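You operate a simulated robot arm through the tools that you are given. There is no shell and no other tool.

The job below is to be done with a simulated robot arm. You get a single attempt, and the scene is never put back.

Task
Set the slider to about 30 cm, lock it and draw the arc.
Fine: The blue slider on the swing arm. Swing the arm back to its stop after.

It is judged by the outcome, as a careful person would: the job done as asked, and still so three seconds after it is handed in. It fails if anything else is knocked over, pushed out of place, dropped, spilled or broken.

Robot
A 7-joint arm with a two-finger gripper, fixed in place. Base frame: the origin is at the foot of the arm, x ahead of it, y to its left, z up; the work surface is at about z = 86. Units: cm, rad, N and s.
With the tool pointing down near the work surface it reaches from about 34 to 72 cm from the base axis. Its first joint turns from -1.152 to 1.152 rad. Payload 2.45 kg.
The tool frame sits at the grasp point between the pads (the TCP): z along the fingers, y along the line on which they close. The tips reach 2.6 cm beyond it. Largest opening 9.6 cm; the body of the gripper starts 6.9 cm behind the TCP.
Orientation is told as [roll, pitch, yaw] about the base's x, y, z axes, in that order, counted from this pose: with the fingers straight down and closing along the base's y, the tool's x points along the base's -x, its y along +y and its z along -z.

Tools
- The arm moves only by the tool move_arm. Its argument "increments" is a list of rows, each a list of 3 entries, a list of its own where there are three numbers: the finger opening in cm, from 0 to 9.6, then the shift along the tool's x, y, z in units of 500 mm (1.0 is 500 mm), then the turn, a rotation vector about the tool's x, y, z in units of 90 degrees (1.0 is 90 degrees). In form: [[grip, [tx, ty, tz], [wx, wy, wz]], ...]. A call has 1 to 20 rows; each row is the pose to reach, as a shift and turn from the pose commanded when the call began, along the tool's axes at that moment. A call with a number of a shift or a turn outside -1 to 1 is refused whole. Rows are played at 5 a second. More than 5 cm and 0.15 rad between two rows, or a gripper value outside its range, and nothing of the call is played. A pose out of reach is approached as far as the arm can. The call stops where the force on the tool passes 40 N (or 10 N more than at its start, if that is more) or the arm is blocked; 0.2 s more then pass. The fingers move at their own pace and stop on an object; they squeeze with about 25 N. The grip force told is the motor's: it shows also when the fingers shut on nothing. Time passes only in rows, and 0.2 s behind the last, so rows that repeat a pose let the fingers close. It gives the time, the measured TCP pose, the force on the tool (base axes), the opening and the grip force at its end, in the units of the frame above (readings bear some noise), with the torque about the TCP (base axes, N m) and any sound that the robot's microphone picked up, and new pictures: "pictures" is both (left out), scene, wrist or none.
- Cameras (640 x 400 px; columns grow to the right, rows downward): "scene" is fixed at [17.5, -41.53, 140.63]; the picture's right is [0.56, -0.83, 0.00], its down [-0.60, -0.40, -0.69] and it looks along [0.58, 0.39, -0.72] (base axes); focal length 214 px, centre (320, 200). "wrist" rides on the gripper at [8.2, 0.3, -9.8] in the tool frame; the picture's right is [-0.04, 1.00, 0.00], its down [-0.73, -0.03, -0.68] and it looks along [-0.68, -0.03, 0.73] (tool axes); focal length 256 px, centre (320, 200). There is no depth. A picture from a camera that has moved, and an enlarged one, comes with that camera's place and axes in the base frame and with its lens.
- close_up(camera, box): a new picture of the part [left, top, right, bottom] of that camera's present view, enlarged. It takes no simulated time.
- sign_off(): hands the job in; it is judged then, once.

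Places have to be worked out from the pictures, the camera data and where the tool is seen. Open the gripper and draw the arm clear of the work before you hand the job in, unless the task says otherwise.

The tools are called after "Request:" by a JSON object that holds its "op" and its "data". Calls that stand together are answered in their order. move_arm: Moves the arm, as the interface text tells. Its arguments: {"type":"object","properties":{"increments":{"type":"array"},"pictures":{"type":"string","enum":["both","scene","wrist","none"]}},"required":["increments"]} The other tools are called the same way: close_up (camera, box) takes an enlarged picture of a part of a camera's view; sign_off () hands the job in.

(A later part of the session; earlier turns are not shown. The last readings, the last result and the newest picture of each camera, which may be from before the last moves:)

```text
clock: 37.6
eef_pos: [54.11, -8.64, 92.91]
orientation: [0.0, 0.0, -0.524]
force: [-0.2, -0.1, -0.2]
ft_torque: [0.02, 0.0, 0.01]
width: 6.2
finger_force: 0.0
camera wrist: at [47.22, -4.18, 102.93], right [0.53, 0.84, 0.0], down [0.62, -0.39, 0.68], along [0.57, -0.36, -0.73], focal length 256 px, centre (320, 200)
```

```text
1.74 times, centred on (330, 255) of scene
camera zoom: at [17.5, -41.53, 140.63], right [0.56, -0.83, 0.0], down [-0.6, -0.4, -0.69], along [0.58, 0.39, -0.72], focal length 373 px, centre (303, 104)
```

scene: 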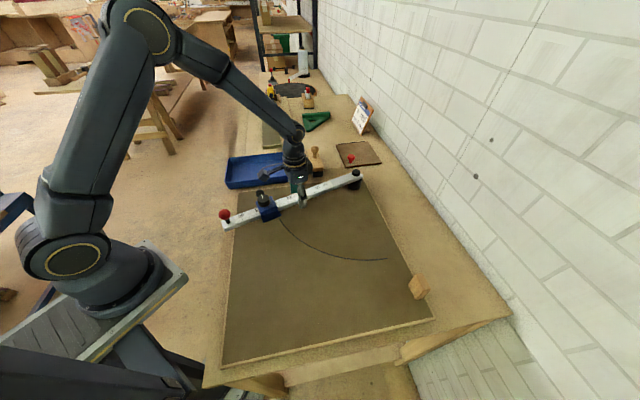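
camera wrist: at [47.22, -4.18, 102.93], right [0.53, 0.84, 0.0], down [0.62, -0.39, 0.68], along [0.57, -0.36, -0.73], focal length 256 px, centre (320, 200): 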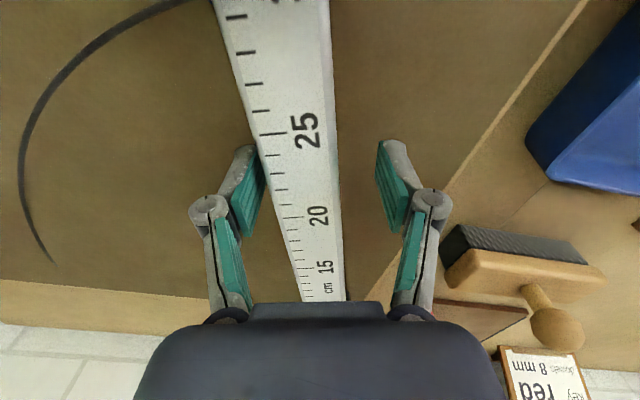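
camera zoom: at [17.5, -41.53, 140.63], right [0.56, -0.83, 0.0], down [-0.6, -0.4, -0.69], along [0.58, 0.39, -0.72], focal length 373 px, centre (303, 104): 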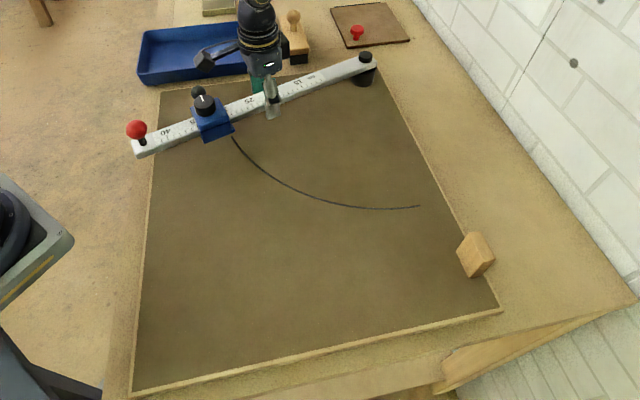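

About 70° is drawn so far. The tray and brush are still well clear of the ball handle and fingers (over 6 cm by my geometry), so I'll add the last 15° to nearly reach the board's far edge.

Request:
{"op": "move_arm", "data": {"increments": [[6.2, [-0.0003, 0.0229, 0], [0, 0, 0.0333]], [6.2, [-0.0018, 0.0458, 0], [0, 0, 0.0667]], [6.2, [-0.0045, 0.0686, 0], [0, 0, 0.1]], [6.2, [-0.0084, 0.0912, 0], [0, 0, 0.1333]], [6.2, [-0.0134, 0.1136, 0], [0, 0, 0.1667]], [6.2, [-0.0134, 0.1136, 0], [0, 0, 0.1667]]]}}

Request:
{"op": "close_up", "data": {"camera": "scene", "box": [210, 140, 450, 370]}}

```text
clock: 39.0
eef_pos: [57.42, -4.08, 93.02]
orientation: [0.001, 0.0, -0.785]
force: [-6.7, -6.9, -0.8]
ft_torque: [-0.07, 0.08, 0.15]
width: 6.85
finger_force: 4.9
camera wrist: at [51.9, 2.0, 102.95], right [0.74, 0.68, 0.0], down [0.5, -0.54, 0.68], along [0.46, -0.5, -0.73], focal length 256 px, centre (320, 200)
```

scene: 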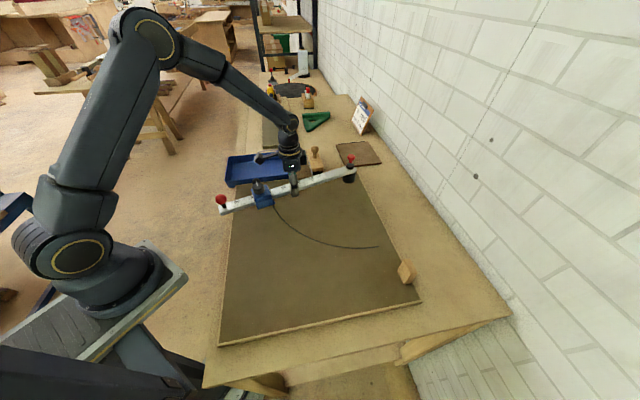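
wrist: 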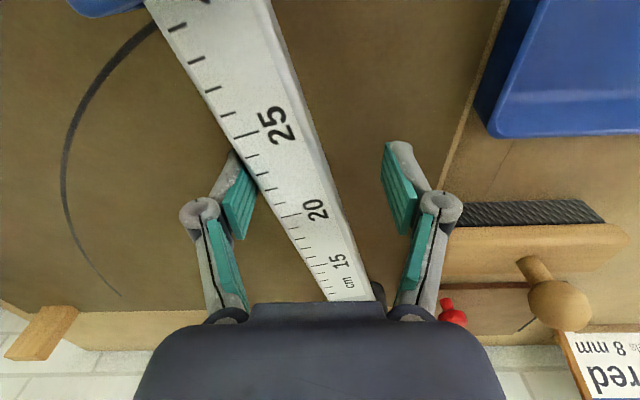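

```text
1.74 times, centred on (330, 255) of scene
camera zoom: at [17.49, -41.55, 140.63], right [0.56, -0.83, 0.0], down [-0.6, -0.4, -0.69], along [0.58, 0.39, -0.72], focal length 373 px, centre (303, 104)
```

zoom: 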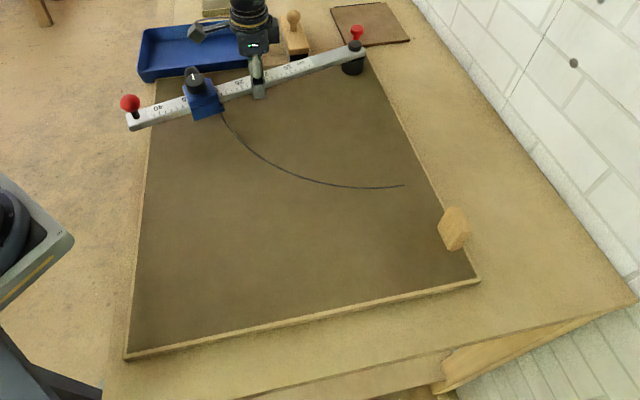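

The arm has a travel limit at about 70°, and past it my last push slid the whole board about 3.5 cm. I'll stop here, check the neighbours, then back off, return the arm and put the board back.

Request:
{"op": "close_up", "data": {"camera": "scene", "box": [200, 140, 360, 240]}}

Request:
{"op": "close_up", "data": {"camera": "wrist", "box": [360, 0, 640, 400]}}

Request:
{"op": "close_up", "data": {"camera": "scene", "box": [350, 225, 470, 330]}}

```text
4.00 times, centred on (280, 190) of scene
camera zoom: at [17.49, -41.55, 140.63], right [0.56, -0.83, 0.0], down [-0.6, -0.4, -0.69], along [0.58, 0.39, -0.72], focal length 858 px, centre (480, 240)
```

zoom: 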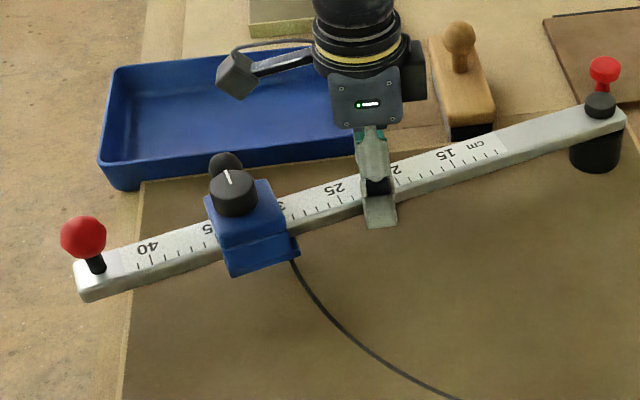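

```text
1.00 times, centred on (500, 200) of wrist (not enlarged: the box is as wide or as high as the picture)
camera zoom: at [51.9, 2.0, 102.95], right [0.74, 0.68, 0.0], down [0.5, -0.54, 0.68], along [0.46, -0.5, -0.73], focal length 256 px, centre (140, 200)
```

zoom: 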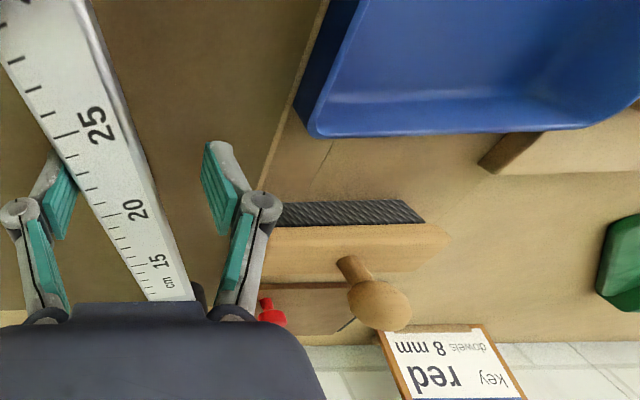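

```text
3.81 times, centred on (410, 278) of scene
camera zoom: at [17.49, -41.55, 140.63], right [0.56, -0.83, 0.0], down [-0.6, -0.4, -0.69], along [0.58, 0.39, -0.72], focal length 817 px, centre (-23, -95)
```

zoom: 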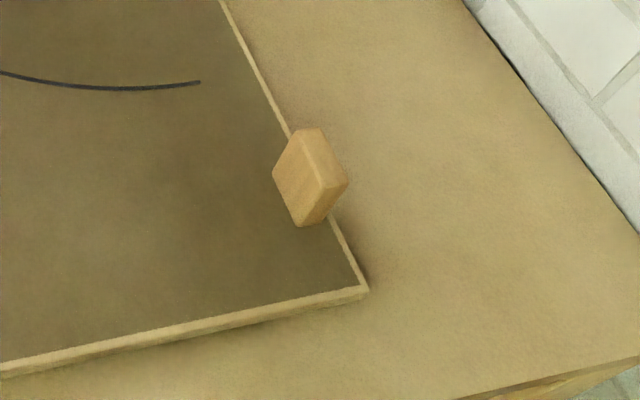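

The tray and brush are untouched. The arm is now at about 150.5°, which is its 75° limit, and the arc is complete from stop to limit. Swinging the arm back about the pivot's new position (~(74.8, -16)), first 30°.

Request:
{"op": "move_arm", "data": {"increments": [[6.2, [-0.0046, -0.0216, 0], [0, 0, -0.0449]], [6.2, [-0.0103, -0.043, 0], [0, 0, -0.0898]], [6.2, [-0.017, -0.064, 0], [0, 0, -0.1347]], [6.2, [-0.0248, -0.0846, 0], [0, 0, -0.1796]], [6.2, [-0.0339, -0.1048, 0], [0, 0, -0.2245]], [6.2, [-0.0439, -0.1246, 0], [0, 0, -0.2693]], [6.2, [-0.0548, -0.1436, 0], [0, 0, -0.3142]], [6.2, [-0.0669, -0.1622, 0], [0, 0, -0.3591]], [6.2, [-0.0798, -0.1802, 0], [0, 0, -0.404]], [6.2, [-0.0937, -0.1973, 0], [0, 0, -0.4489]], [6.2, [-0.0937, -0.1973, 0], [0, 0, -0.4489]]]}}

```text
clock: 41.4
eef_pos: [53.8, -14.45, 92.97]
orientation: [-0.002, 0.001, -0.08]
force: [0.5, 0.6, 0.2]
ft_torque: [0.04, 0.0, -0.04]
width: 6.19
finger_force: 0.0
camera wrist: at [45.61, -13.42, 102.93], right [0.12, 0.99, 0.0], down [0.73, -0.09, 0.68], along [0.67, -0.08, -0.73], focal length 256 px, centre (320, 200)
```

scene: 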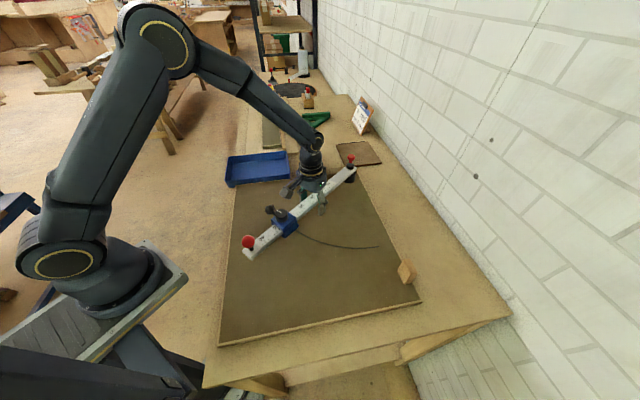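
wrist: 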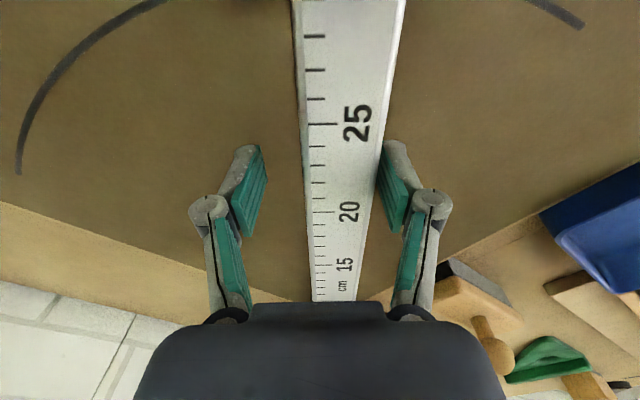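

The arm follows with no load. Continuing the return another 30°.

Request:
{"op": "move_arm", "data": {"increments": [[6.2, [-0.0006, -0.0221, 0], [0, 0, -0.0333]], [6.2, [-0.0023, -0.0441, 0], [0, 0, -0.0667]], [6.2, [-0.0052, -0.066, 0], [0, 0, -0.1]], [6.2, [-0.0092, -0.0877, 0], [0, 0, -0.1333]], [6.2, [-0.0144, -0.1092, 0], [0, 0, -0.1667]], [6.2, [-0.0207, -0.1304, 0], [0, 0, -0.2]], [6.2, [-0.028, -0.1512, 0], [0, 0, -0.2333]], [6.2, [-0.0365, -0.1716, 0], [0, 0, -0.2667]], [6.2, [-0.046, -0.1916, 0], [0, 0, -0.3]], [6.2, [-0.0565, -0.211, 0], [0, 0, -0.3333]], [6.2, [-0.0565, -0.211, 0], [0, 0, -0.3333]]]}}

Request:
{"op": "close_up", "data": {"camera": "scene", "box": [210, 140, 450, 370]}}

```text
clock: 43.8
eef_pos: [55.71, -24.96, 93.02]
orientation: [-0.001, 0.0, 0.445]
force: [-0.2, 0.6, 0.2]
ft_torque: [-0.01, -0.01, -0.01]
width: 6.17
finger_force: 0.0
camera wrist: at [48.21, -28.24, 102.94], right [-0.39, 0.92, 0.0], down [0.68, 0.29, 0.68], along [0.62, 0.27, -0.73], focal length 256 px, centre (320, 200)
```

scene: 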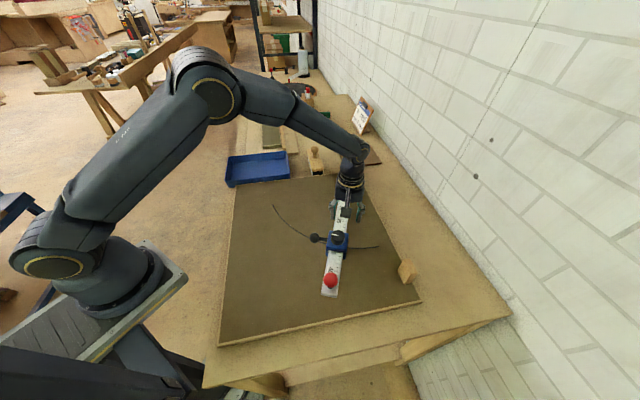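
wrist: 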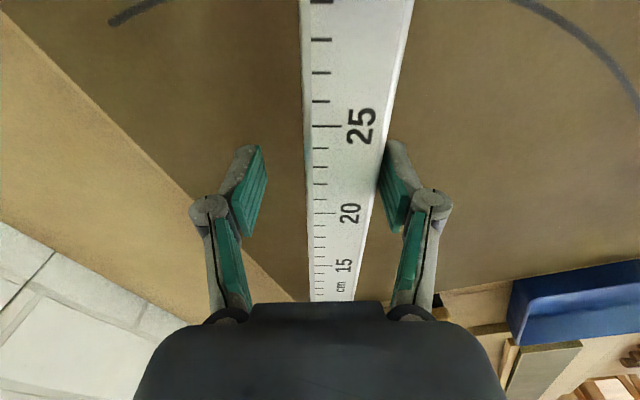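

```text
1.74 times, centred on (330, 255) of scene
camera zoom: at [17.5, -41.54, 140.63], right [0.56, -0.83, 0.0], down [-0.6, -0.4, -0.69], along [0.58, 0.39, -0.72], focal length 373 px, centre (303, 104)
```

zoom: 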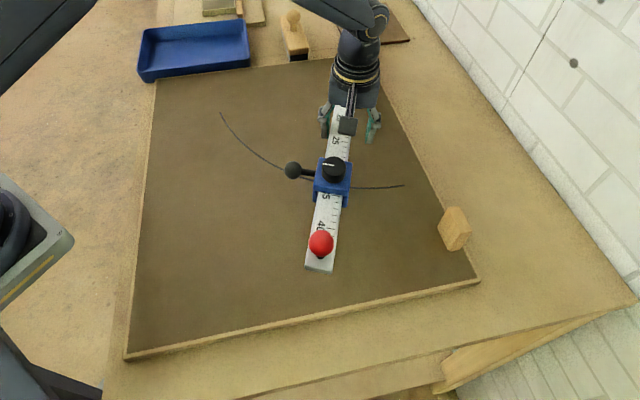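

The arm is at about 201° and the stop is near 225°. Continuing 21° and then approaching the stop gently.

Request:
{"op": "move_arm", "data": {"increments": [[6.2, [-0.0006, -0.0221, 0], [0, 0, -0.0333]], [6.2, [-0.0023, -0.0441, 0], [0, 0, -0.0667]], [6.2, [-0.0052, -0.066, 0], [0, 0, -0.1]], [6.2, [-0.0092, -0.0877, 0], [0, 0, -0.1333]], [6.2, [-0.0144, -0.1092, 0], [0, 0, -0.1667]], [6.2, [-0.0207, -0.1304, 0], [0, 0, -0.2]], [6.2, [-0.028, -0.1512, 0], [0, 0, -0.2333]], [6.2, [-0.028, -0.1512, 0], [0, 0, -0.2333]]]}}

Request:
{"op": "close_up", "data": {"camera": "scene", "box": [330, 160, 450, 330]}}

```text
clock: 45.6
eef_pos: [60.22, -31.34, 93.02]
orientation: [-0.001, -0.001, 0.811]
force: [-0.1, 0.2, 0.1]
ft_torque: [-0.03, 0.0, -0.01]
width: 6.22
finger_force: 0.0
camera wrist: at [54.4, -37.03, 102.94], right [-0.7, 0.72, 0.0], down [0.53, 0.51, 0.68], along [0.49, 0.47, -0.73], focal length 256 px, centre (320, 200)
```

scene: 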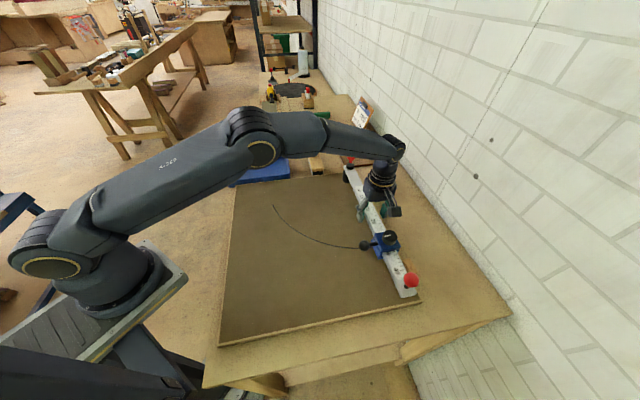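
wrist: 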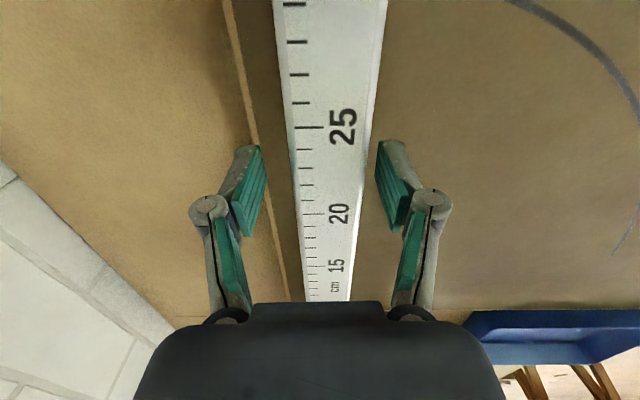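

```text
2.35 times, centred on (390, 245) of scene
camera zoom: at [17.5, -41.54, 140.63], right [0.56, -0.83, 0.0], down [-0.6, -0.4, -0.69], along [0.58, 0.39, -0.72], focal length 505 px, centre (155, 94)
```

zoom: 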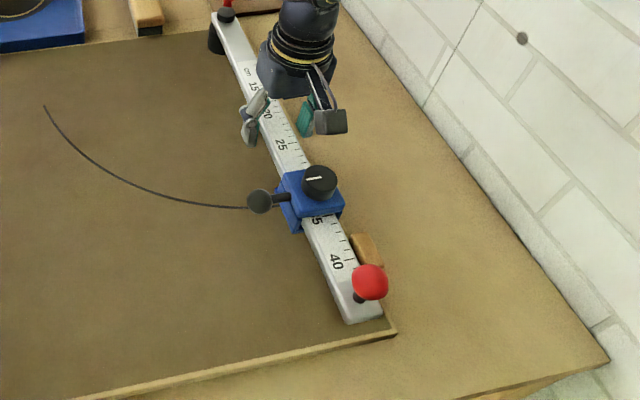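

The arm has coasted back to about its stop. The board must go back roughly (-2.4, -3.25) cm, mainly along the beam, so I'll grip the bare beam (not the clamped slider) and drag it half of that first.

Request:
{"op": "move_arm", "data": {"increments": [[6.2, [0, 0.009, 0], [0, 0, 0]], [4.5, [0, 0.009, 0], [0, 0, 0]], [2.0, [0, 0.009, 0], [0, 0, 0]], [2.0, [0, 0.009, 0], [0, 0, 0]], [2.0, [0, 0.009, 0], [0, 0, 0]], [2.0, [0.01, 0.008, 0], [0, 0, 0]], [2.0, [0.02, 0.007, 0], [0, 0, 0]], [2.0, [0.03, 0.006, 0], [0, 0, 0]], [2.0, [0.04, 0.005, 0], [0, 0, 0]], [2.0, [0.04, 0.005, 0], [0, 0, 0]]]}}

Request:
{"op": "close_up", "data": {"camera": "scene", "box": [330, 160, 450, 330]}}

Request:
{"op": "close_up", "data": {"camera": "scene", "box": [210, 140, 450, 370]}}

```text
clock: 47.8
eef_pos: [58.64, -32.49, 93.0]
orientation: [-0.001, -0.001, 0.809]
force: [7.4, 11.8, 9.2]
ft_torque: [0.16, -0.06, -0.61]
width: 3.59
finger_force: 25.0
camera wrist: at [52.81, -38.14, 102.96], right [-0.7, 0.72, 0.0], down [0.53, 0.51, 0.68], along [0.49, 0.47, -0.73], focal length 256 px, centre (320, 200)
```

scene: 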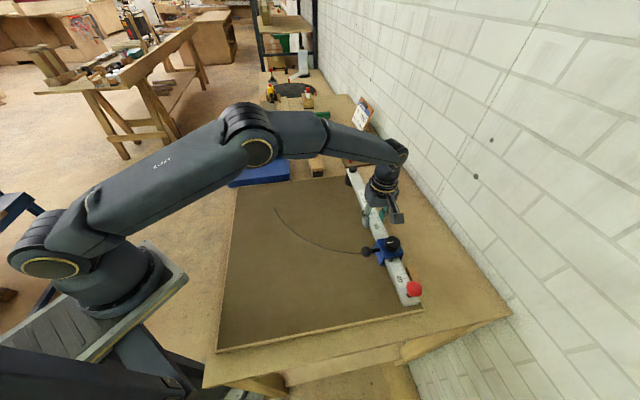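
wrist: 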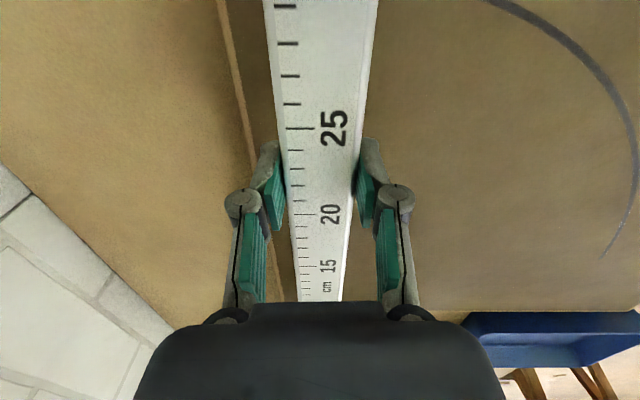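

```text
2.35 times, centred on (390, 245) of scene
camera zoom: at [17.5, -41.49, 140.65], right [0.56, -0.83, 0.0], down [-0.6, -0.4, -0.69], along [0.58, 0.39, -0.72], focal length 505 px, centre (155, 94)
```

zoom: 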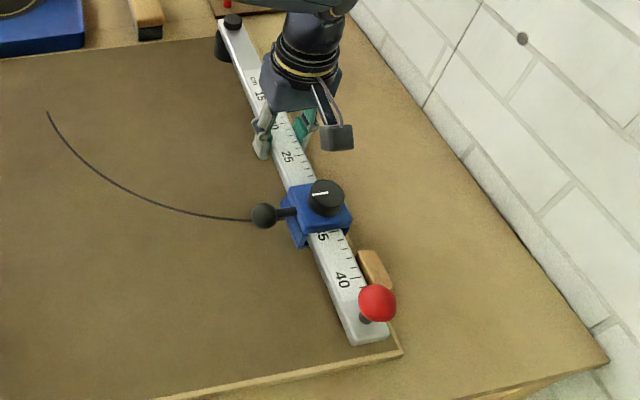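

```text
1.74 times, centred on (330, 255) of scene
camera zoom: at [17.5, -41.49, 140.65], right [0.56, -0.83, 0.0], down [-0.6, -0.4, -0.69], along [0.58, 0.39, -0.72], focal length 373 px, centre (303, 104)
```

zoom: 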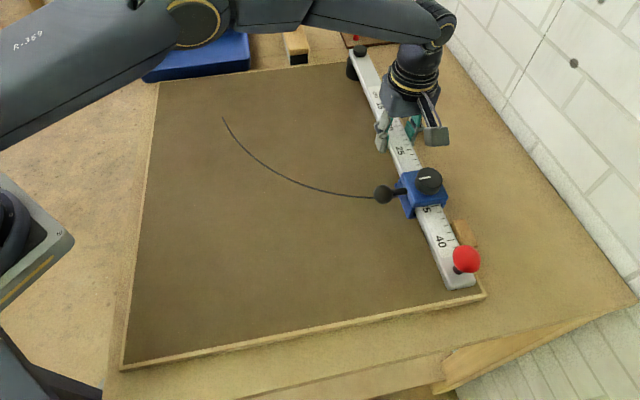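

The board moved half-way back but turned about 1.4° clockwise. I'll finish the drag along the beam now, then undo the rotation by pressing the beam end against its stop.

Request:
{"op": "move_arm", "data": {"increments": [[2.0, [0.011, -0.0015, 0], [0, 0, 0]], [2.0, [0.022, -0.003, 0], [0, 0, 0]], [2.0, [0.033, -0.0045, 0], [0, 0, 0]], [2.0, [0.044, -0.006, 0], [0, 0, 0]], [2.0, [0.044, -0.006, 0], [0, 0, 0]]]}}

Request:
{"op": "close_up", "data": {"camera": "scene", "box": [330, 160, 450, 330]}}

Request:
{"op": "close_up", "data": {"camera": "scene", "box": [210, 140, 450, 370]}}

```text
clock: 49.0
eef_pos: [57.28, -34.36, 92.99]
orientation: [0.001, 0.0, 0.812]
force: [5.2, 13.7, 7.8]
ft_torque: [0.2, 0.01, -0.61]
width: 3.64
finger_force: 25.1
camera wrist: at [51.5, -40.02, 102.91], right [-0.7, 0.72, 0.0], down [0.53, 0.51, 0.68], along [0.49, 0.47, -0.73], focal length 256 px, centre (320, 200)
```

scene: 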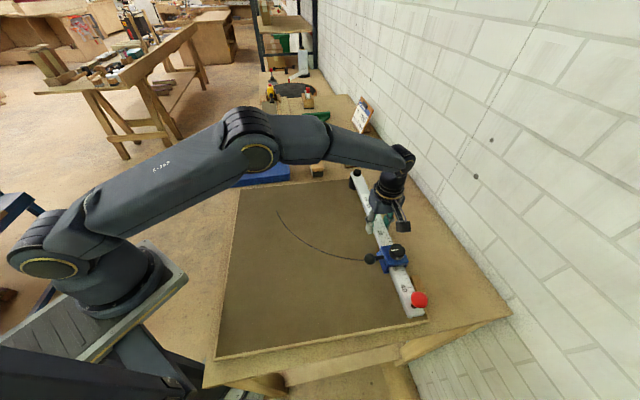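
wrist: 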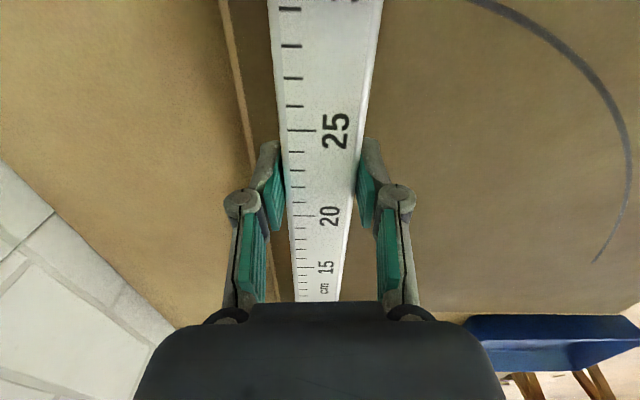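

```text
2.35 times, centred on (390, 245) of scene
camera zoom: at [17.5, -41.49, 140.65], right [0.56, -0.83, 0.0], down [-0.6, -0.4, -0.69], along [0.58, 0.39, -0.72], focal length 505 px, centre (155, 94)
```

zoom: 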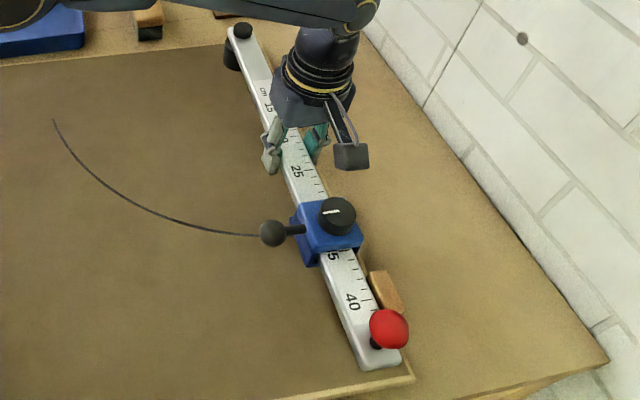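

```text
1.74 times, centred on (330, 255) of scene
camera zoom: at [17.5, -41.49, 140.65], right [0.56, -0.83, 0.0], down [-0.6, -0.4, -0.69], along [0.58, 0.39, -0.72], focal length 373 px, centre (303, 104)
```

zoom: 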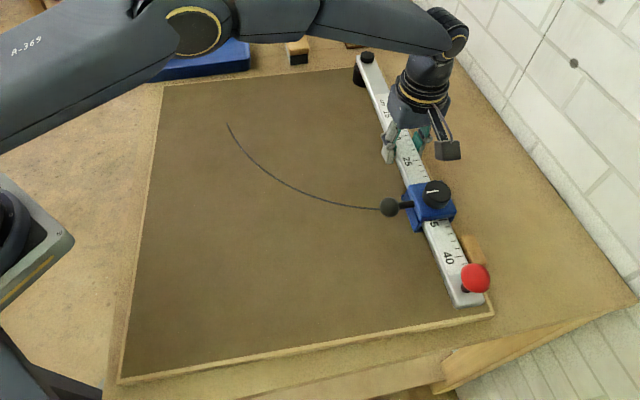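

The pivot is back in place and about 2° of clockwise board rotation remains. I'll release the beam, rise, and go to the board side of the beam near its outer end to press it gently toward the stop, which should turn the board back.

Request:
{"op": "move_arm", "data": {"increments": [[6.5, [0, 0, 0], [0, 0, 0]], [6.5, [0, 0, 0], [0, 0, 0]], [6.5, [0, 0, 0], [0, 0, 0]], [6.5, [0, 0, -0.06], [0, 0, 0]], [6.5, [0, 0, -0.15], [0, 0, 0]], [6.5, [0, 0, -0.24], [0, 0, 0]], [6.5, [0, 0, -0.28], [0, 0, 0]], [3.0, [0.0672, 0.027, -0.28], [0, 0, 0]], [0, [0.1345, 0.0541, -0.28], [0, 0, 0]], [0, [0.2017, 0.0811, -0.28], [0, 0, 0]], [0, [0.269, 0.1082, -0.28], [0, 0, 0]], [0, [0.3362, 0.1352, -0.28], [0, 0, 0]], [0, [0.3362, 0.1352, -0.28], [0, 0, 0]]]}}

Request:
{"op": "close_up", "data": {"camera": "scene", "box": [330, 160, 450, 330]}}

```text
clock: 51.8
eef_pos: [40.68, -41.74, 107.17]
orientation: [0.001, 0.001, 0.81]
force: [0.9, 0.4, -0.6]
ft_torque: [0.0, 0.0, -0.01]
width: 0.0
finger_force: 25.3
camera wrist: at [34.9, -47.49, 117.15], right [-0.7, 0.72, 0.0], down [0.53, 0.51, 0.68], along [0.49, 0.47, -0.73], focal length 256 px, centre (320, 200)
```

scene: 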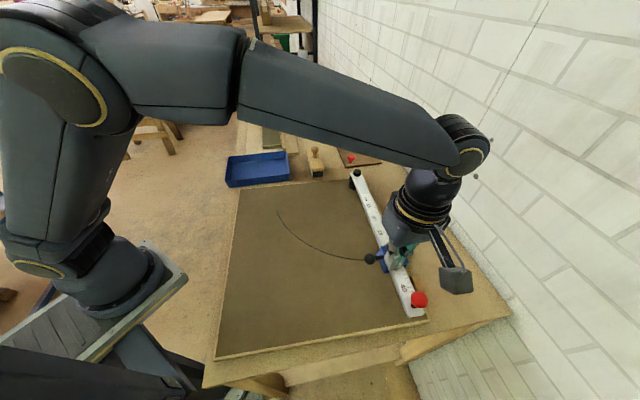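
wrist: 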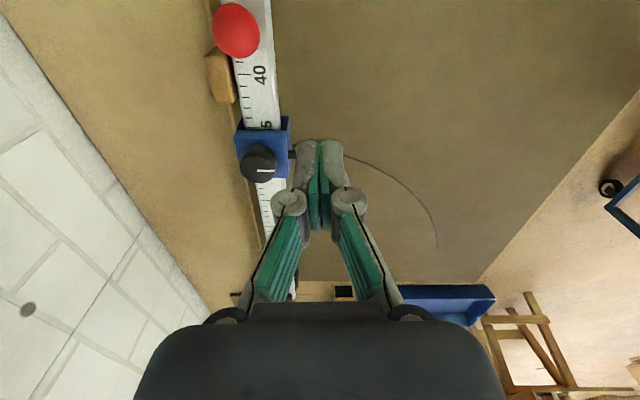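

```text
2.35 times, centred on (390, 245) of scene
camera zoom: at [17.5, -41.54, 140.63], right [0.56, -0.83, 0.0], down [-0.6, -0.4, -0.69], along [0.58, 0.39, -0.72], focal length 505 px, centre (155, 94)
```

zoom: 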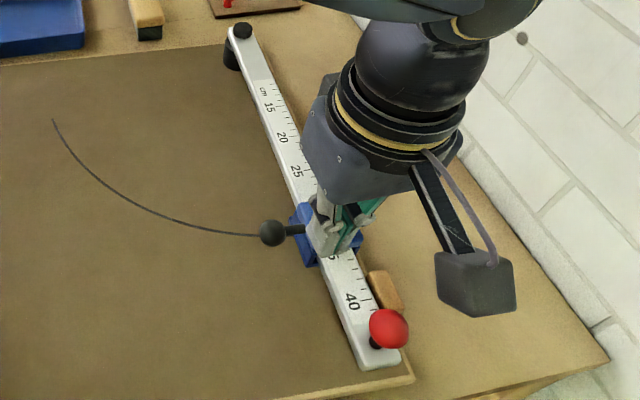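

The landing spot is on open board at r≈39.5, 2.7 cm from the beam's side. Lowering and then approaching the beam.

Request:
{"op": "move_arm", "data": {"increments": [[0, [0, 0, 0.08], [0, 0, 0]], [0, [0, 0, 0.16], [0, 0, 0]], [0, [0, 0, 0.23], [0, 0, 0]], [0, [0, 0, 0.278], [0, 0, 0]], [0, [0, -0.02, 0.278], [0, 0, 0]], [0, [0, -0.04, 0.278], [0, 0, 0]], [0, [0, -0.04, 0.278], [0, 0, 0]]]}}

Request:
{"op": "close_up", "data": {"camera": "scene", "box": [350, 225, 470, 330]}}

```text
clock: 53.4
eef_pos: [42.47, -43.19, 93.07]
orientation: [-0.001, 0.001, 0.81]
force: [-0.6, -0.7, 0.0]
ft_torque: [-0.02, 0.02, -0.05]
width: 0.0
finger_force: 25.2
camera wrist: at [36.51, -48.89, 103.0], right [-0.7, 0.72, 0.0], down [0.53, 0.51, 0.68], along [0.49, 0.47, -0.73], focal length 256 px, centre (320, 200)
```

scene: 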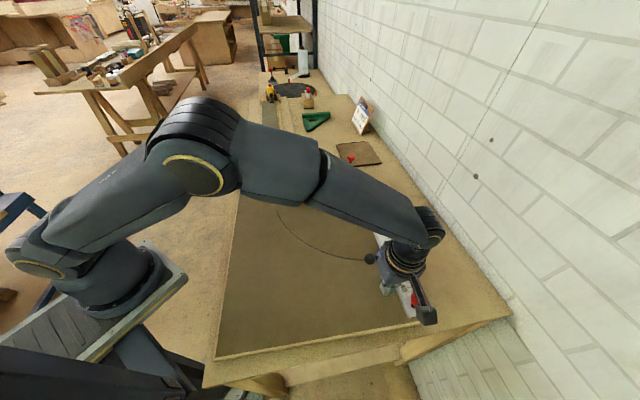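
wrist: 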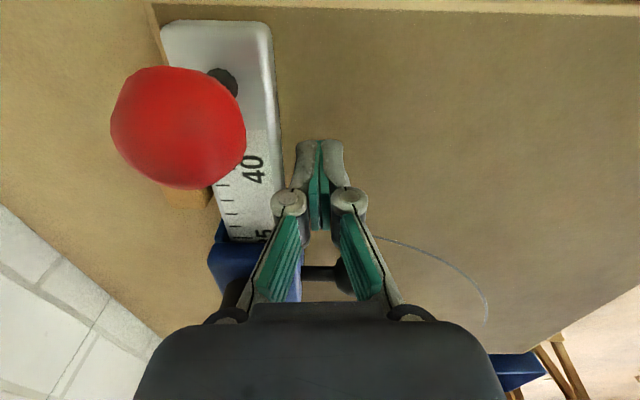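

```text
3.81 times, centred on (410, 278) of scene
camera zoom: at [17.5, -41.54, 140.63], right [0.56, -0.83, 0.0], down [-0.6, -0.4, -0.69], along [0.58, 0.39, -0.72], focal length 817 px, centre (-23, -95)
```

zoom: 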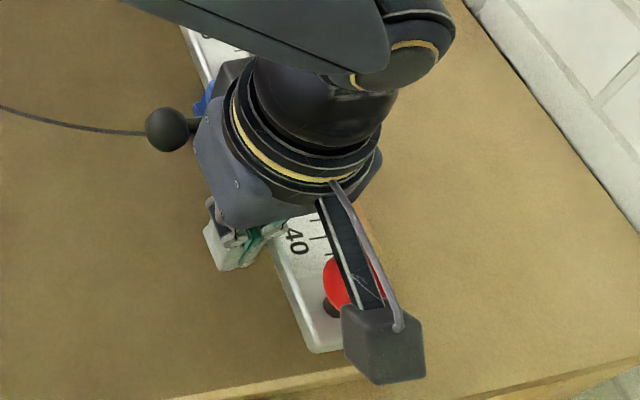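

The fingertips are about 0.9 cm from the beam's side near the 40 mark. Pressing slowly toward the stop by 1.9 cm, then I'll check.

Request:
{"op": "move_arm", "data": {"increments": [[0, [0, -0.01, 0], [0, 0, 0]], [0, [0, -0.02, 0], [0, 0, 0]], [0, [0, -0.028, 0], [0, 0, 0]], [0, [0, -0.034, 0], [0, 0, 0]], [0, [0, -0.038, 0], [0, 0, 0]], [0, [0, -0.038, 0], [0, 0, 0]]]}}

Request:
{"op": "close_up", "data": {"camera": "scene", "box": [210, 140, 450, 370]}}

```text
clock: 54.8
eef_pos: [43.66, -44.5, 93.11]
orientation: [0.002, -0.002, 0.809]
force: [-7.3, 9.1, 3.5]
ft_torque: [0.0, -0.08, -0.01]
width: 0.02
finger_force: 24.7
camera wrist: at [37.83, -50.19, 103.03], right [-0.7, 0.72, 0.0], down [0.53, 0.51, 0.68], along [0.49, 0.47, -0.73], focal length 256 px, centre (320, 200)
```

scene: 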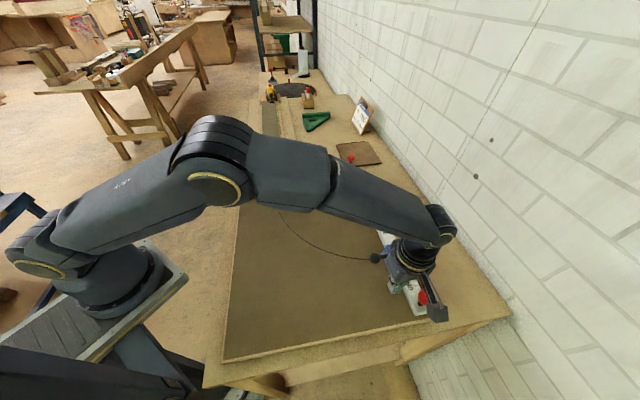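
wrist: 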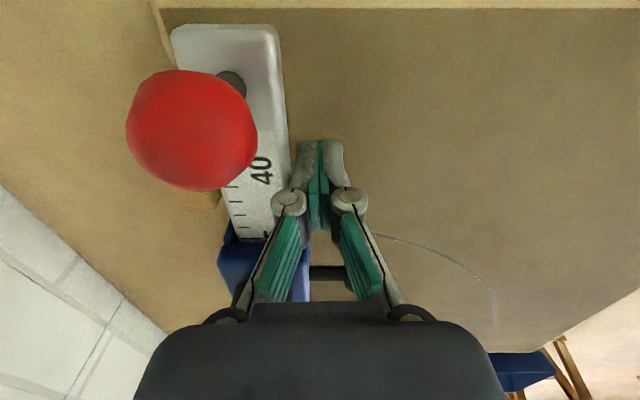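

```text
1.74 times, centred on (330, 255) of scene
camera zoom: at [17.47, -41.51, 140.65], right [0.56, -0.83, 0.0], down [-0.6, -0.4, -0.69], along [0.58, 0.39, -0.72], focal length 373 px, centre (303, 104)
```

zoom: 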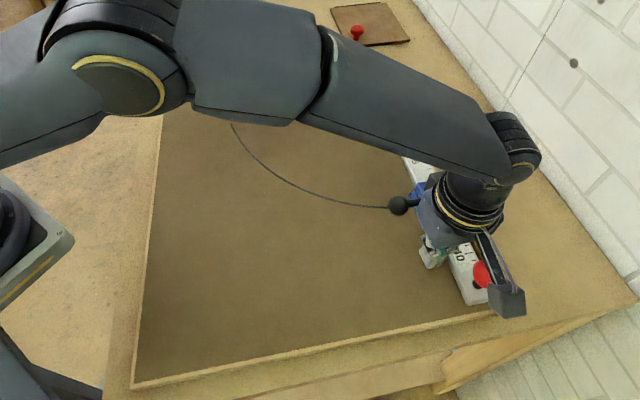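

The board has turned back: its near-left corner is within a few pixels of the earlier position. Backing off the beam, rising, and checking the whole board.

Request:
{"op": "move_arm", "data": {"increments": [[0, [0, 0.01, 0], [0, 0, 0]], [0, [0, 0.04, 0], [0, 0, 0]], [0, [0, 0.07, 0], [0, 0, 0]], [0, [0, 0.07, -0.08], [0, 0, 0]], [0, [0, 0.07, -0.16], [0, 0, 0]], [0, [0, 0.07, -0.24], [0, 0, 0]], [0, [-0.05, 0.14, -0.3], [0, 0, 0]], [0, [-0.1, 0.21, -0.36], [0, 0, 0]], [0, [-0.15, 0.28, -0.42], [0, 0, 0]], [0, [-0.2, 0.35, -0.45], [0, 0, 0]], [0, [-0.2, 0.42, -0.45], [0, 0, 0]], [0, [-0.2, 0.42, -0.45], [0, 0, 0]]]}}

Request:
{"op": "close_up", "data": {"camera": "scene", "box": [350, 225, 470, 330]}}

Request:
{"op": "close_up", "data": {"camera": "scene", "box": [330, 160, 450, 235]}}

Request:
{"op": "close_up", "data": {"camera": "scene", "box": [210, 140, 450, 370]}}

```text
refused: row 7 steps farther than a row can; nothing moved
```

```text
3.81 times, centred on (410, 278) of scene
camera zoom: at [17.47, -41.51, 140.65], right [0.56, -0.83, 0.0], down [-0.6, -0.4, -0.69], along [0.58, 0.39, -0.72], focal length 817 px, centre (-23, -95)
```

zoom: 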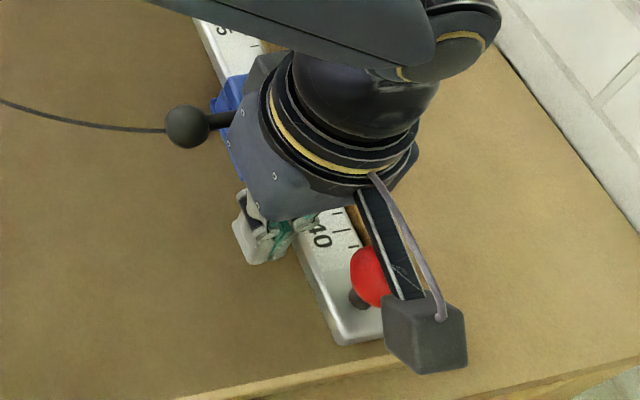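

```text
5.33 times, centred on (390, 198) of scene
camera zoom: at [17.47, -41.51, 140.65], right [0.56, -0.83, 0.0], down [-0.6, -0.4, -0.69], along [0.58, 0.39, -0.72], focal length 1144 px, centre (-53, 213)
```

zoom: 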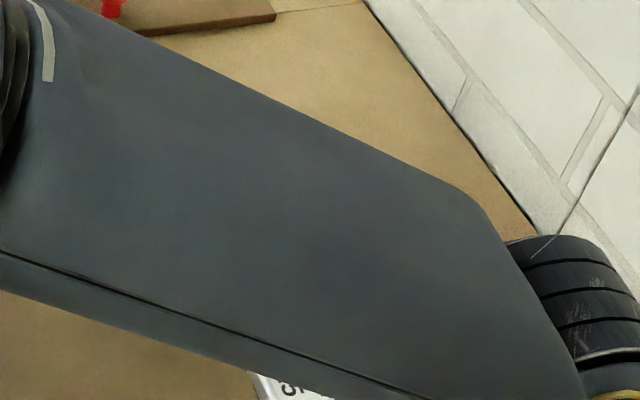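

```text
1.74 times, centred on (330, 255) of scene
camera zoom: at [17.47, -41.51, 140.65], right [0.56, -0.83, 0.0], down [-0.6, -0.4, -0.69], along [0.58, 0.39, -0.72], focal length 373 px, centre (303, 104)
```

zoom: 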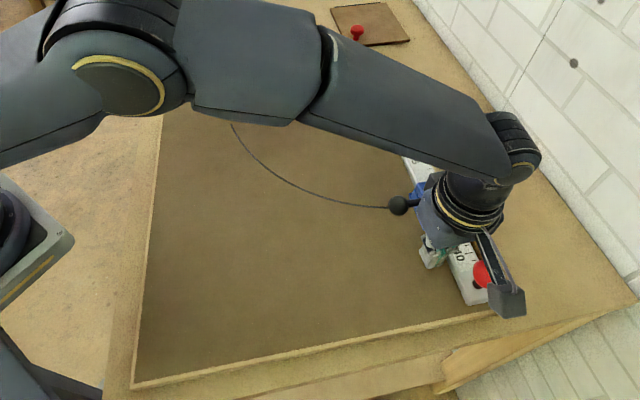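

One row was slightly too long; repeating with smaller steps.

Request:
{"op": "move_arm", "data": {"increments": [[0, [0, 0.01, 0], [0, 0, 0]], [0, [0, 0.04, 0], [0, 0, 0]], [0, [0, 0.07, 0], [0, 0, 0]], [0, [0, 0.07, -0.08], [0, 0, 0]], [0, [0, 0.07, -0.16], [0, 0, 0]], [0, [0, 0.07, -0.24], [0, 0, 0]], [0, [-0.03, 0.13, -0.28], [0, 0, 0]], [0, [-0.06, 0.19, -0.32], [0, 0, 0]], [0, [-0.09, 0.25, -0.36], [0, 0, 0]], [0, [-0.12, 0.31, -0.4], [0, 0, 0]], [0, [-0.15, 0.37, -0.43], [0, 0, 0]], [0, [-0.18, 0.43, -0.45], [0, 0, 0]], [0, [-0.18, 0.43, -0.45], [0, 0, 0]]]}}

Request:
{"op": "close_up", "data": {"camera": "scene", "box": [350, 225, 470, 330]}}

Request:
{"op": "close_up", "data": {"camera": "scene", "box": [330, 160, 450, 235]}}

Request:
{"op": "close_up", "data": {"camera": "scene", "box": [210, 140, 450, 370]}}

```text
clock: 57.6
eef_pos: [34.18, -23.04, 115.46]
orientation: [0.001, 0.001, 0.811]
force: [1.0, 0.3, -0.2]
ft_torque: [-0.04, 0.03, 0.0]
width: 0.0
finger_force: 24.9
camera wrist: at [28.37, -28.78, 125.39], right [-0.7, 0.72, 0.0], down [0.53, 0.51, 0.68], along [0.49, 0.47, -0.73], focal length 256 px, centre (320, 200)
```

scene: 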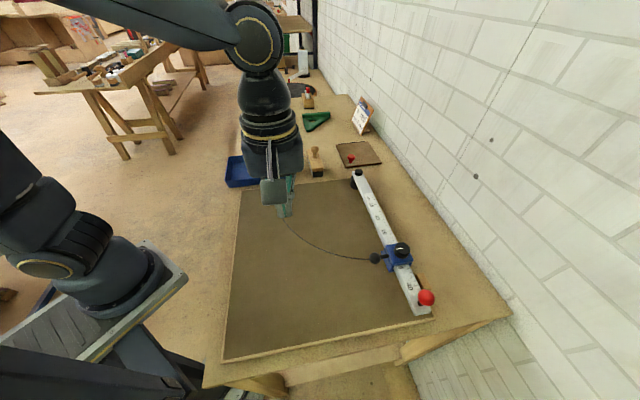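
wrist: 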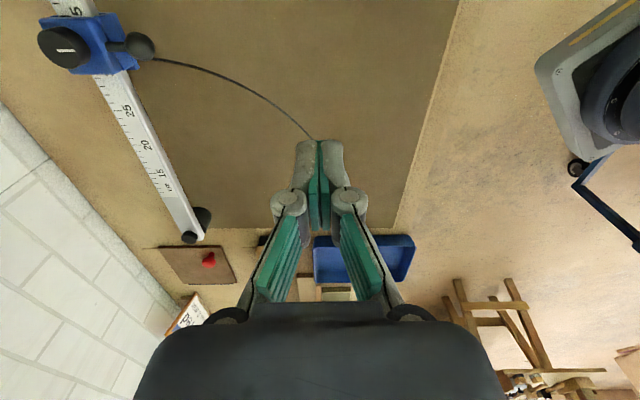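

```text
3.81 times, centred on (410, 278) of scene
camera zoom: at [17.5, -41.53, 140.63], right [0.56, -0.83, 0.0], down [-0.6, -0.4, -0.69], along [0.58, 0.39, -0.72], focal length 817 px, centre (-23, -95)
```

zoom: 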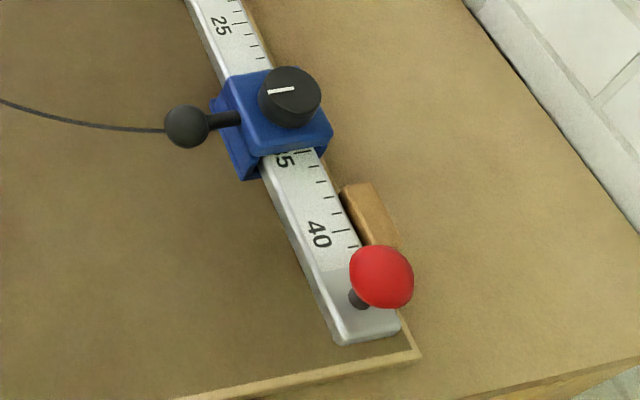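

```text
5.33 times, centred on (390, 198) of scene
camera zoom: at [17.5, -41.53, 140.63], right [0.56, -0.83, 0.0], down [-0.6, -0.4, -0.69], along [0.58, 0.39, -0.72], focal length 1144 px, centre (-53, 213)
```

zoom: 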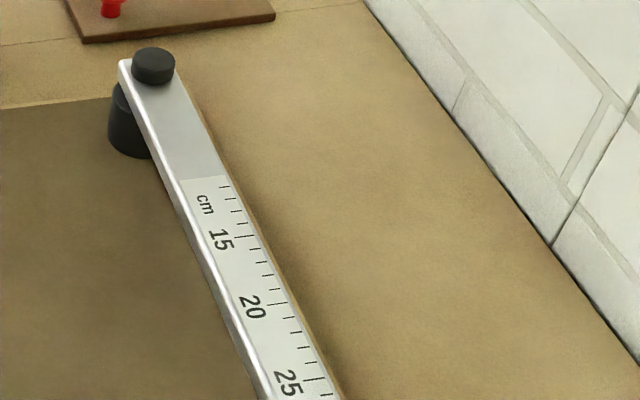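

```text
1.74 times, centred on (330, 255) of scene
camera zoom: at [17.5, -41.53, 140.63], right [0.56, -0.83, 0.0], down [-0.6, -0.4, -0.69], along [0.58, 0.39, -0.72], focal length 373 px, centre (303, 104)
```

zoom: 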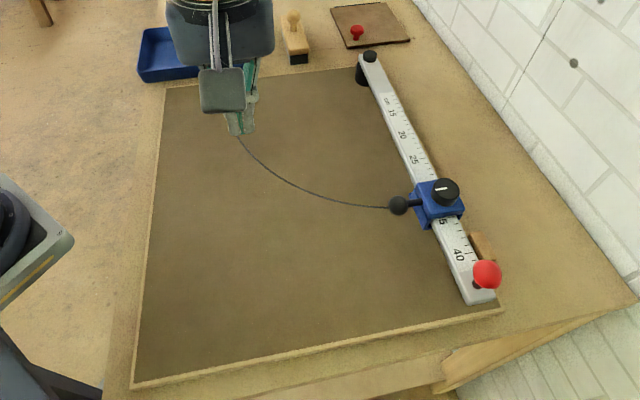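

The arc is complete, the arm sits at its stop, and the board is within about 1 cm of its start. To trim the rest, I'll swing the arm out along its own arc, pull the beam gently toward the robot, and swing it back. First I move above the beam and check the slider reading from there.

Request:
{"op": "move_arm", "data": {"increments": [[3.0, [-0.0217, -0.074, 0.0329], [0, 0, 0.002]], [6.0, [-0.0434, -0.148, 0.0657], [0, 0, 0.005]], [7.0, [-0.0651, -0.222, 0.0986], [0, 0, 0.007]], [7.0, [-0.0869, -0.296, 0.1314], [0, 0, 0.009]], [7.0, [-0.1086, -0.37, 0.1643], [0, 0, 0.012]], [7.0, [-0.1303, -0.444, 0.1971], [0, 0, 0.014]], [7.0, [-0.152, -0.518, 0.23], [0, 0, 0.0166]], [7.0, [-0.152, -0.518, 0.23], [0, 0, 0.0166]]]}}

Request:
{"op": "close_up", "data": {"camera": "wrist", "box": [240, 0, 400, 100]}}

Request:
{"op": "close_up", "data": {"camera": "scene", "box": [360, 225, 450, 330]}}

```text
clock: 59.4
eef_pos: [58.33, -35.49, 104.25]
orientation: [0.002, 0.0, 0.782]
force: [-0.2, 0.3, 0.2]
ft_torque: [0.02, 0.0, 0.0]
width: 6.97
finger_force: 0.0
camera wrist: at [52.42, -40.94, 114.15], right [-0.68, 0.74, 0.0], down [0.54, 0.5, 0.68], along [0.5, 0.46, -0.73], focal length 256 px, centre (320, 200)
```

scene: 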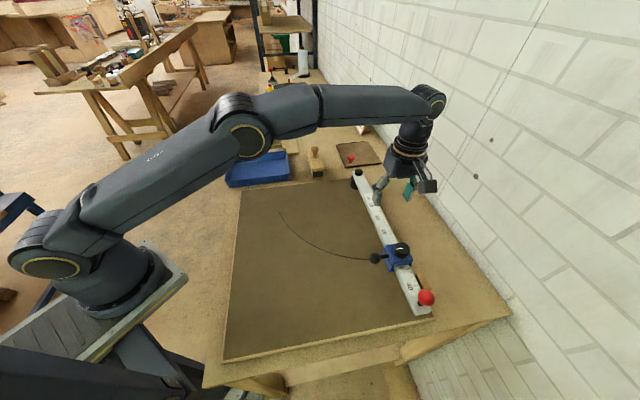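
wrist: 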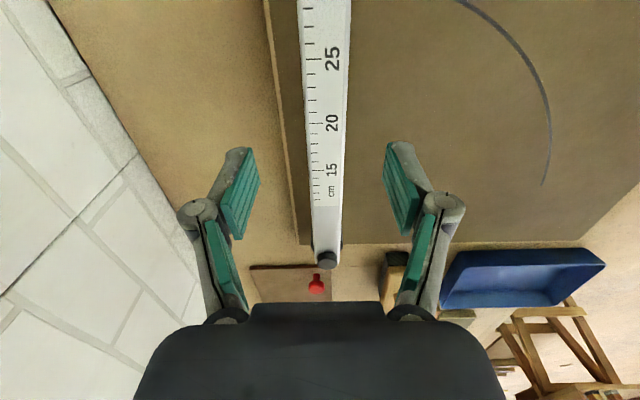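

```text
4.00 times, centred on (320, 50) of wrist
camera zoom: at [52.42, -40.94, 114.15], right [-0.68, 0.74, 0.0], down [0.54, 0.5, 0.68], along [0.5, 0.46, -0.73], focal length 1024 px, centre (320, 800)
```

zoom: 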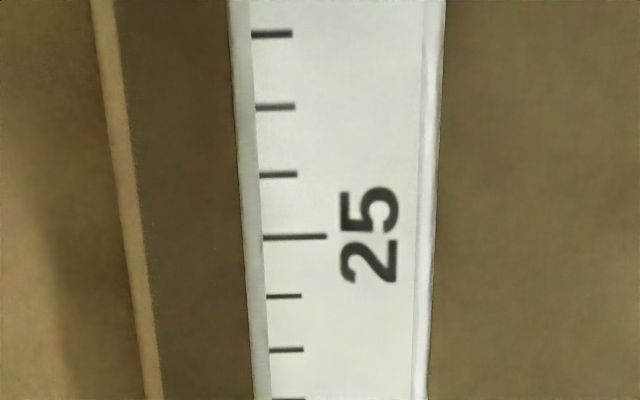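

```text
3.81 times, centred on (405, 278) of scene
camera zoom: at [17.5, -41.54, 140.63], right [0.56, -0.83, 0.0], down [-0.6, -0.4, -0.69], along [0.58, 0.39, -0.72], focal length 817 px, centre (-4, -95)
```

zoom: 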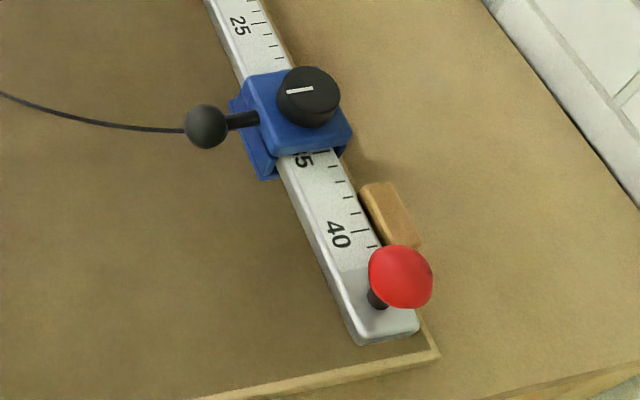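

The slider is unchanged (35 tick still at its front edge) and the arm is at the stop. Lowering to straddle the beam again at r≈22.

Request:
{"op": "move_arm", "data": {"increments": [[6.4, [0, 0, 0.06], [0, 0, 0]], [6.2, [0, 0, 0.12], [0, 0, 0]], [6.2, [0, 0, 0.18], [0, 0, 0]], [6.2, [0, 0, 0.224], [0, 0, 0]], [6.2, [0, 0, 0.224], [0, 0, 0]]], "pictures": "wrist"}}

```text
clock: 60.6
eef_pos: [58.26, -35.57, 92.81]
orientation: [0.0, 0.0, 0.784]
force: [0.4, 1.2, 0.1]
ft_torque: [0.0, -0.01, -0.01]
width: 6.21
finger_force: 0.1
camera wrist: at [52.27, -41.06, 102.81], right [-0.68, 0.74, 0.0], down [0.54, 0.5, 0.68], along [0.5, 0.46, -0.73], focal length 256 px, centre (320, 200)
```

wrist: 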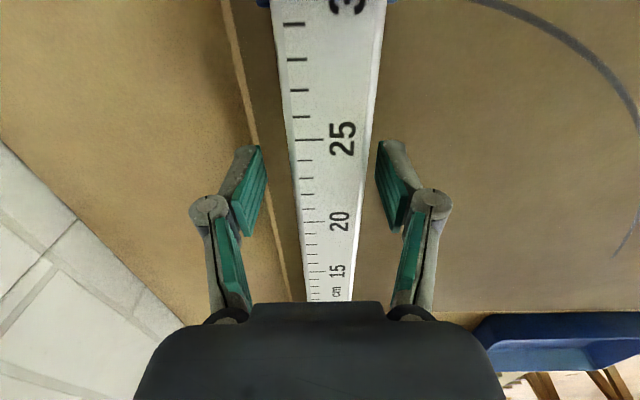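

Swinging the arm out along its own arc, 30° first.

Request:
{"op": "move_arm", "data": {"increments": [[6.2, [-0.0004, 0.0232, 0], [0, 0, 0.0333]], [6.2, [-0.0019, 0.0464, 0], [0, 0, 0.0667]], [6.2, [-0.0048, 0.0695, 0], [0, 0, 0.1]], [6.2, [-0.0087, 0.0923, 0], [0, 0, 0.1333]], [6.2, [-0.0139, 0.115, 0], [0, 0, 0.1667]], [6.2, [-0.0203, 0.1373, 0], [0, 0, 0.2]], [6.2, [-0.0278, 0.1593, 0], [0, 0, 0.2333]], [6.2, [-0.0364, 0.1808, 0], [0, 0, 0.2667]], [6.2, [-0.0462, 0.2019, 0], [0, 0, 0.3]], [6.2, [-0.0571, 0.2224, 0], [0, 0, 0.3333]], [6.2, [-0.0571, 0.2224, 0], [0, 0, 0.3333]]], "pictures": "wrist"}}

```text
clock: 63.0
eef_pos: [52.53, -25.62, 92.9]
orientation: [0.002, 0.0, 0.26]
force: [0.5, 0.0, 0.0]
ft_torque: [-0.04, 0.02, -0.02]
width: 6.21
finger_force: 0.1
camera wrist: at [44.55, -27.44, 102.8], right [-0.22, 0.98, 0.0], down [0.72, 0.16, 0.68], along [0.66, 0.15, -0.73], focal length 256 px, centre (320, 200)
```

wrist: 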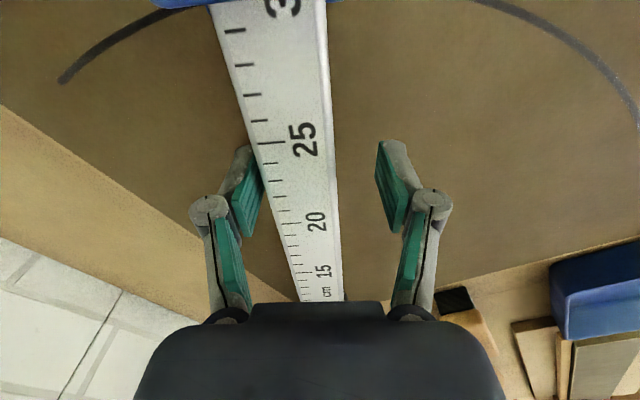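

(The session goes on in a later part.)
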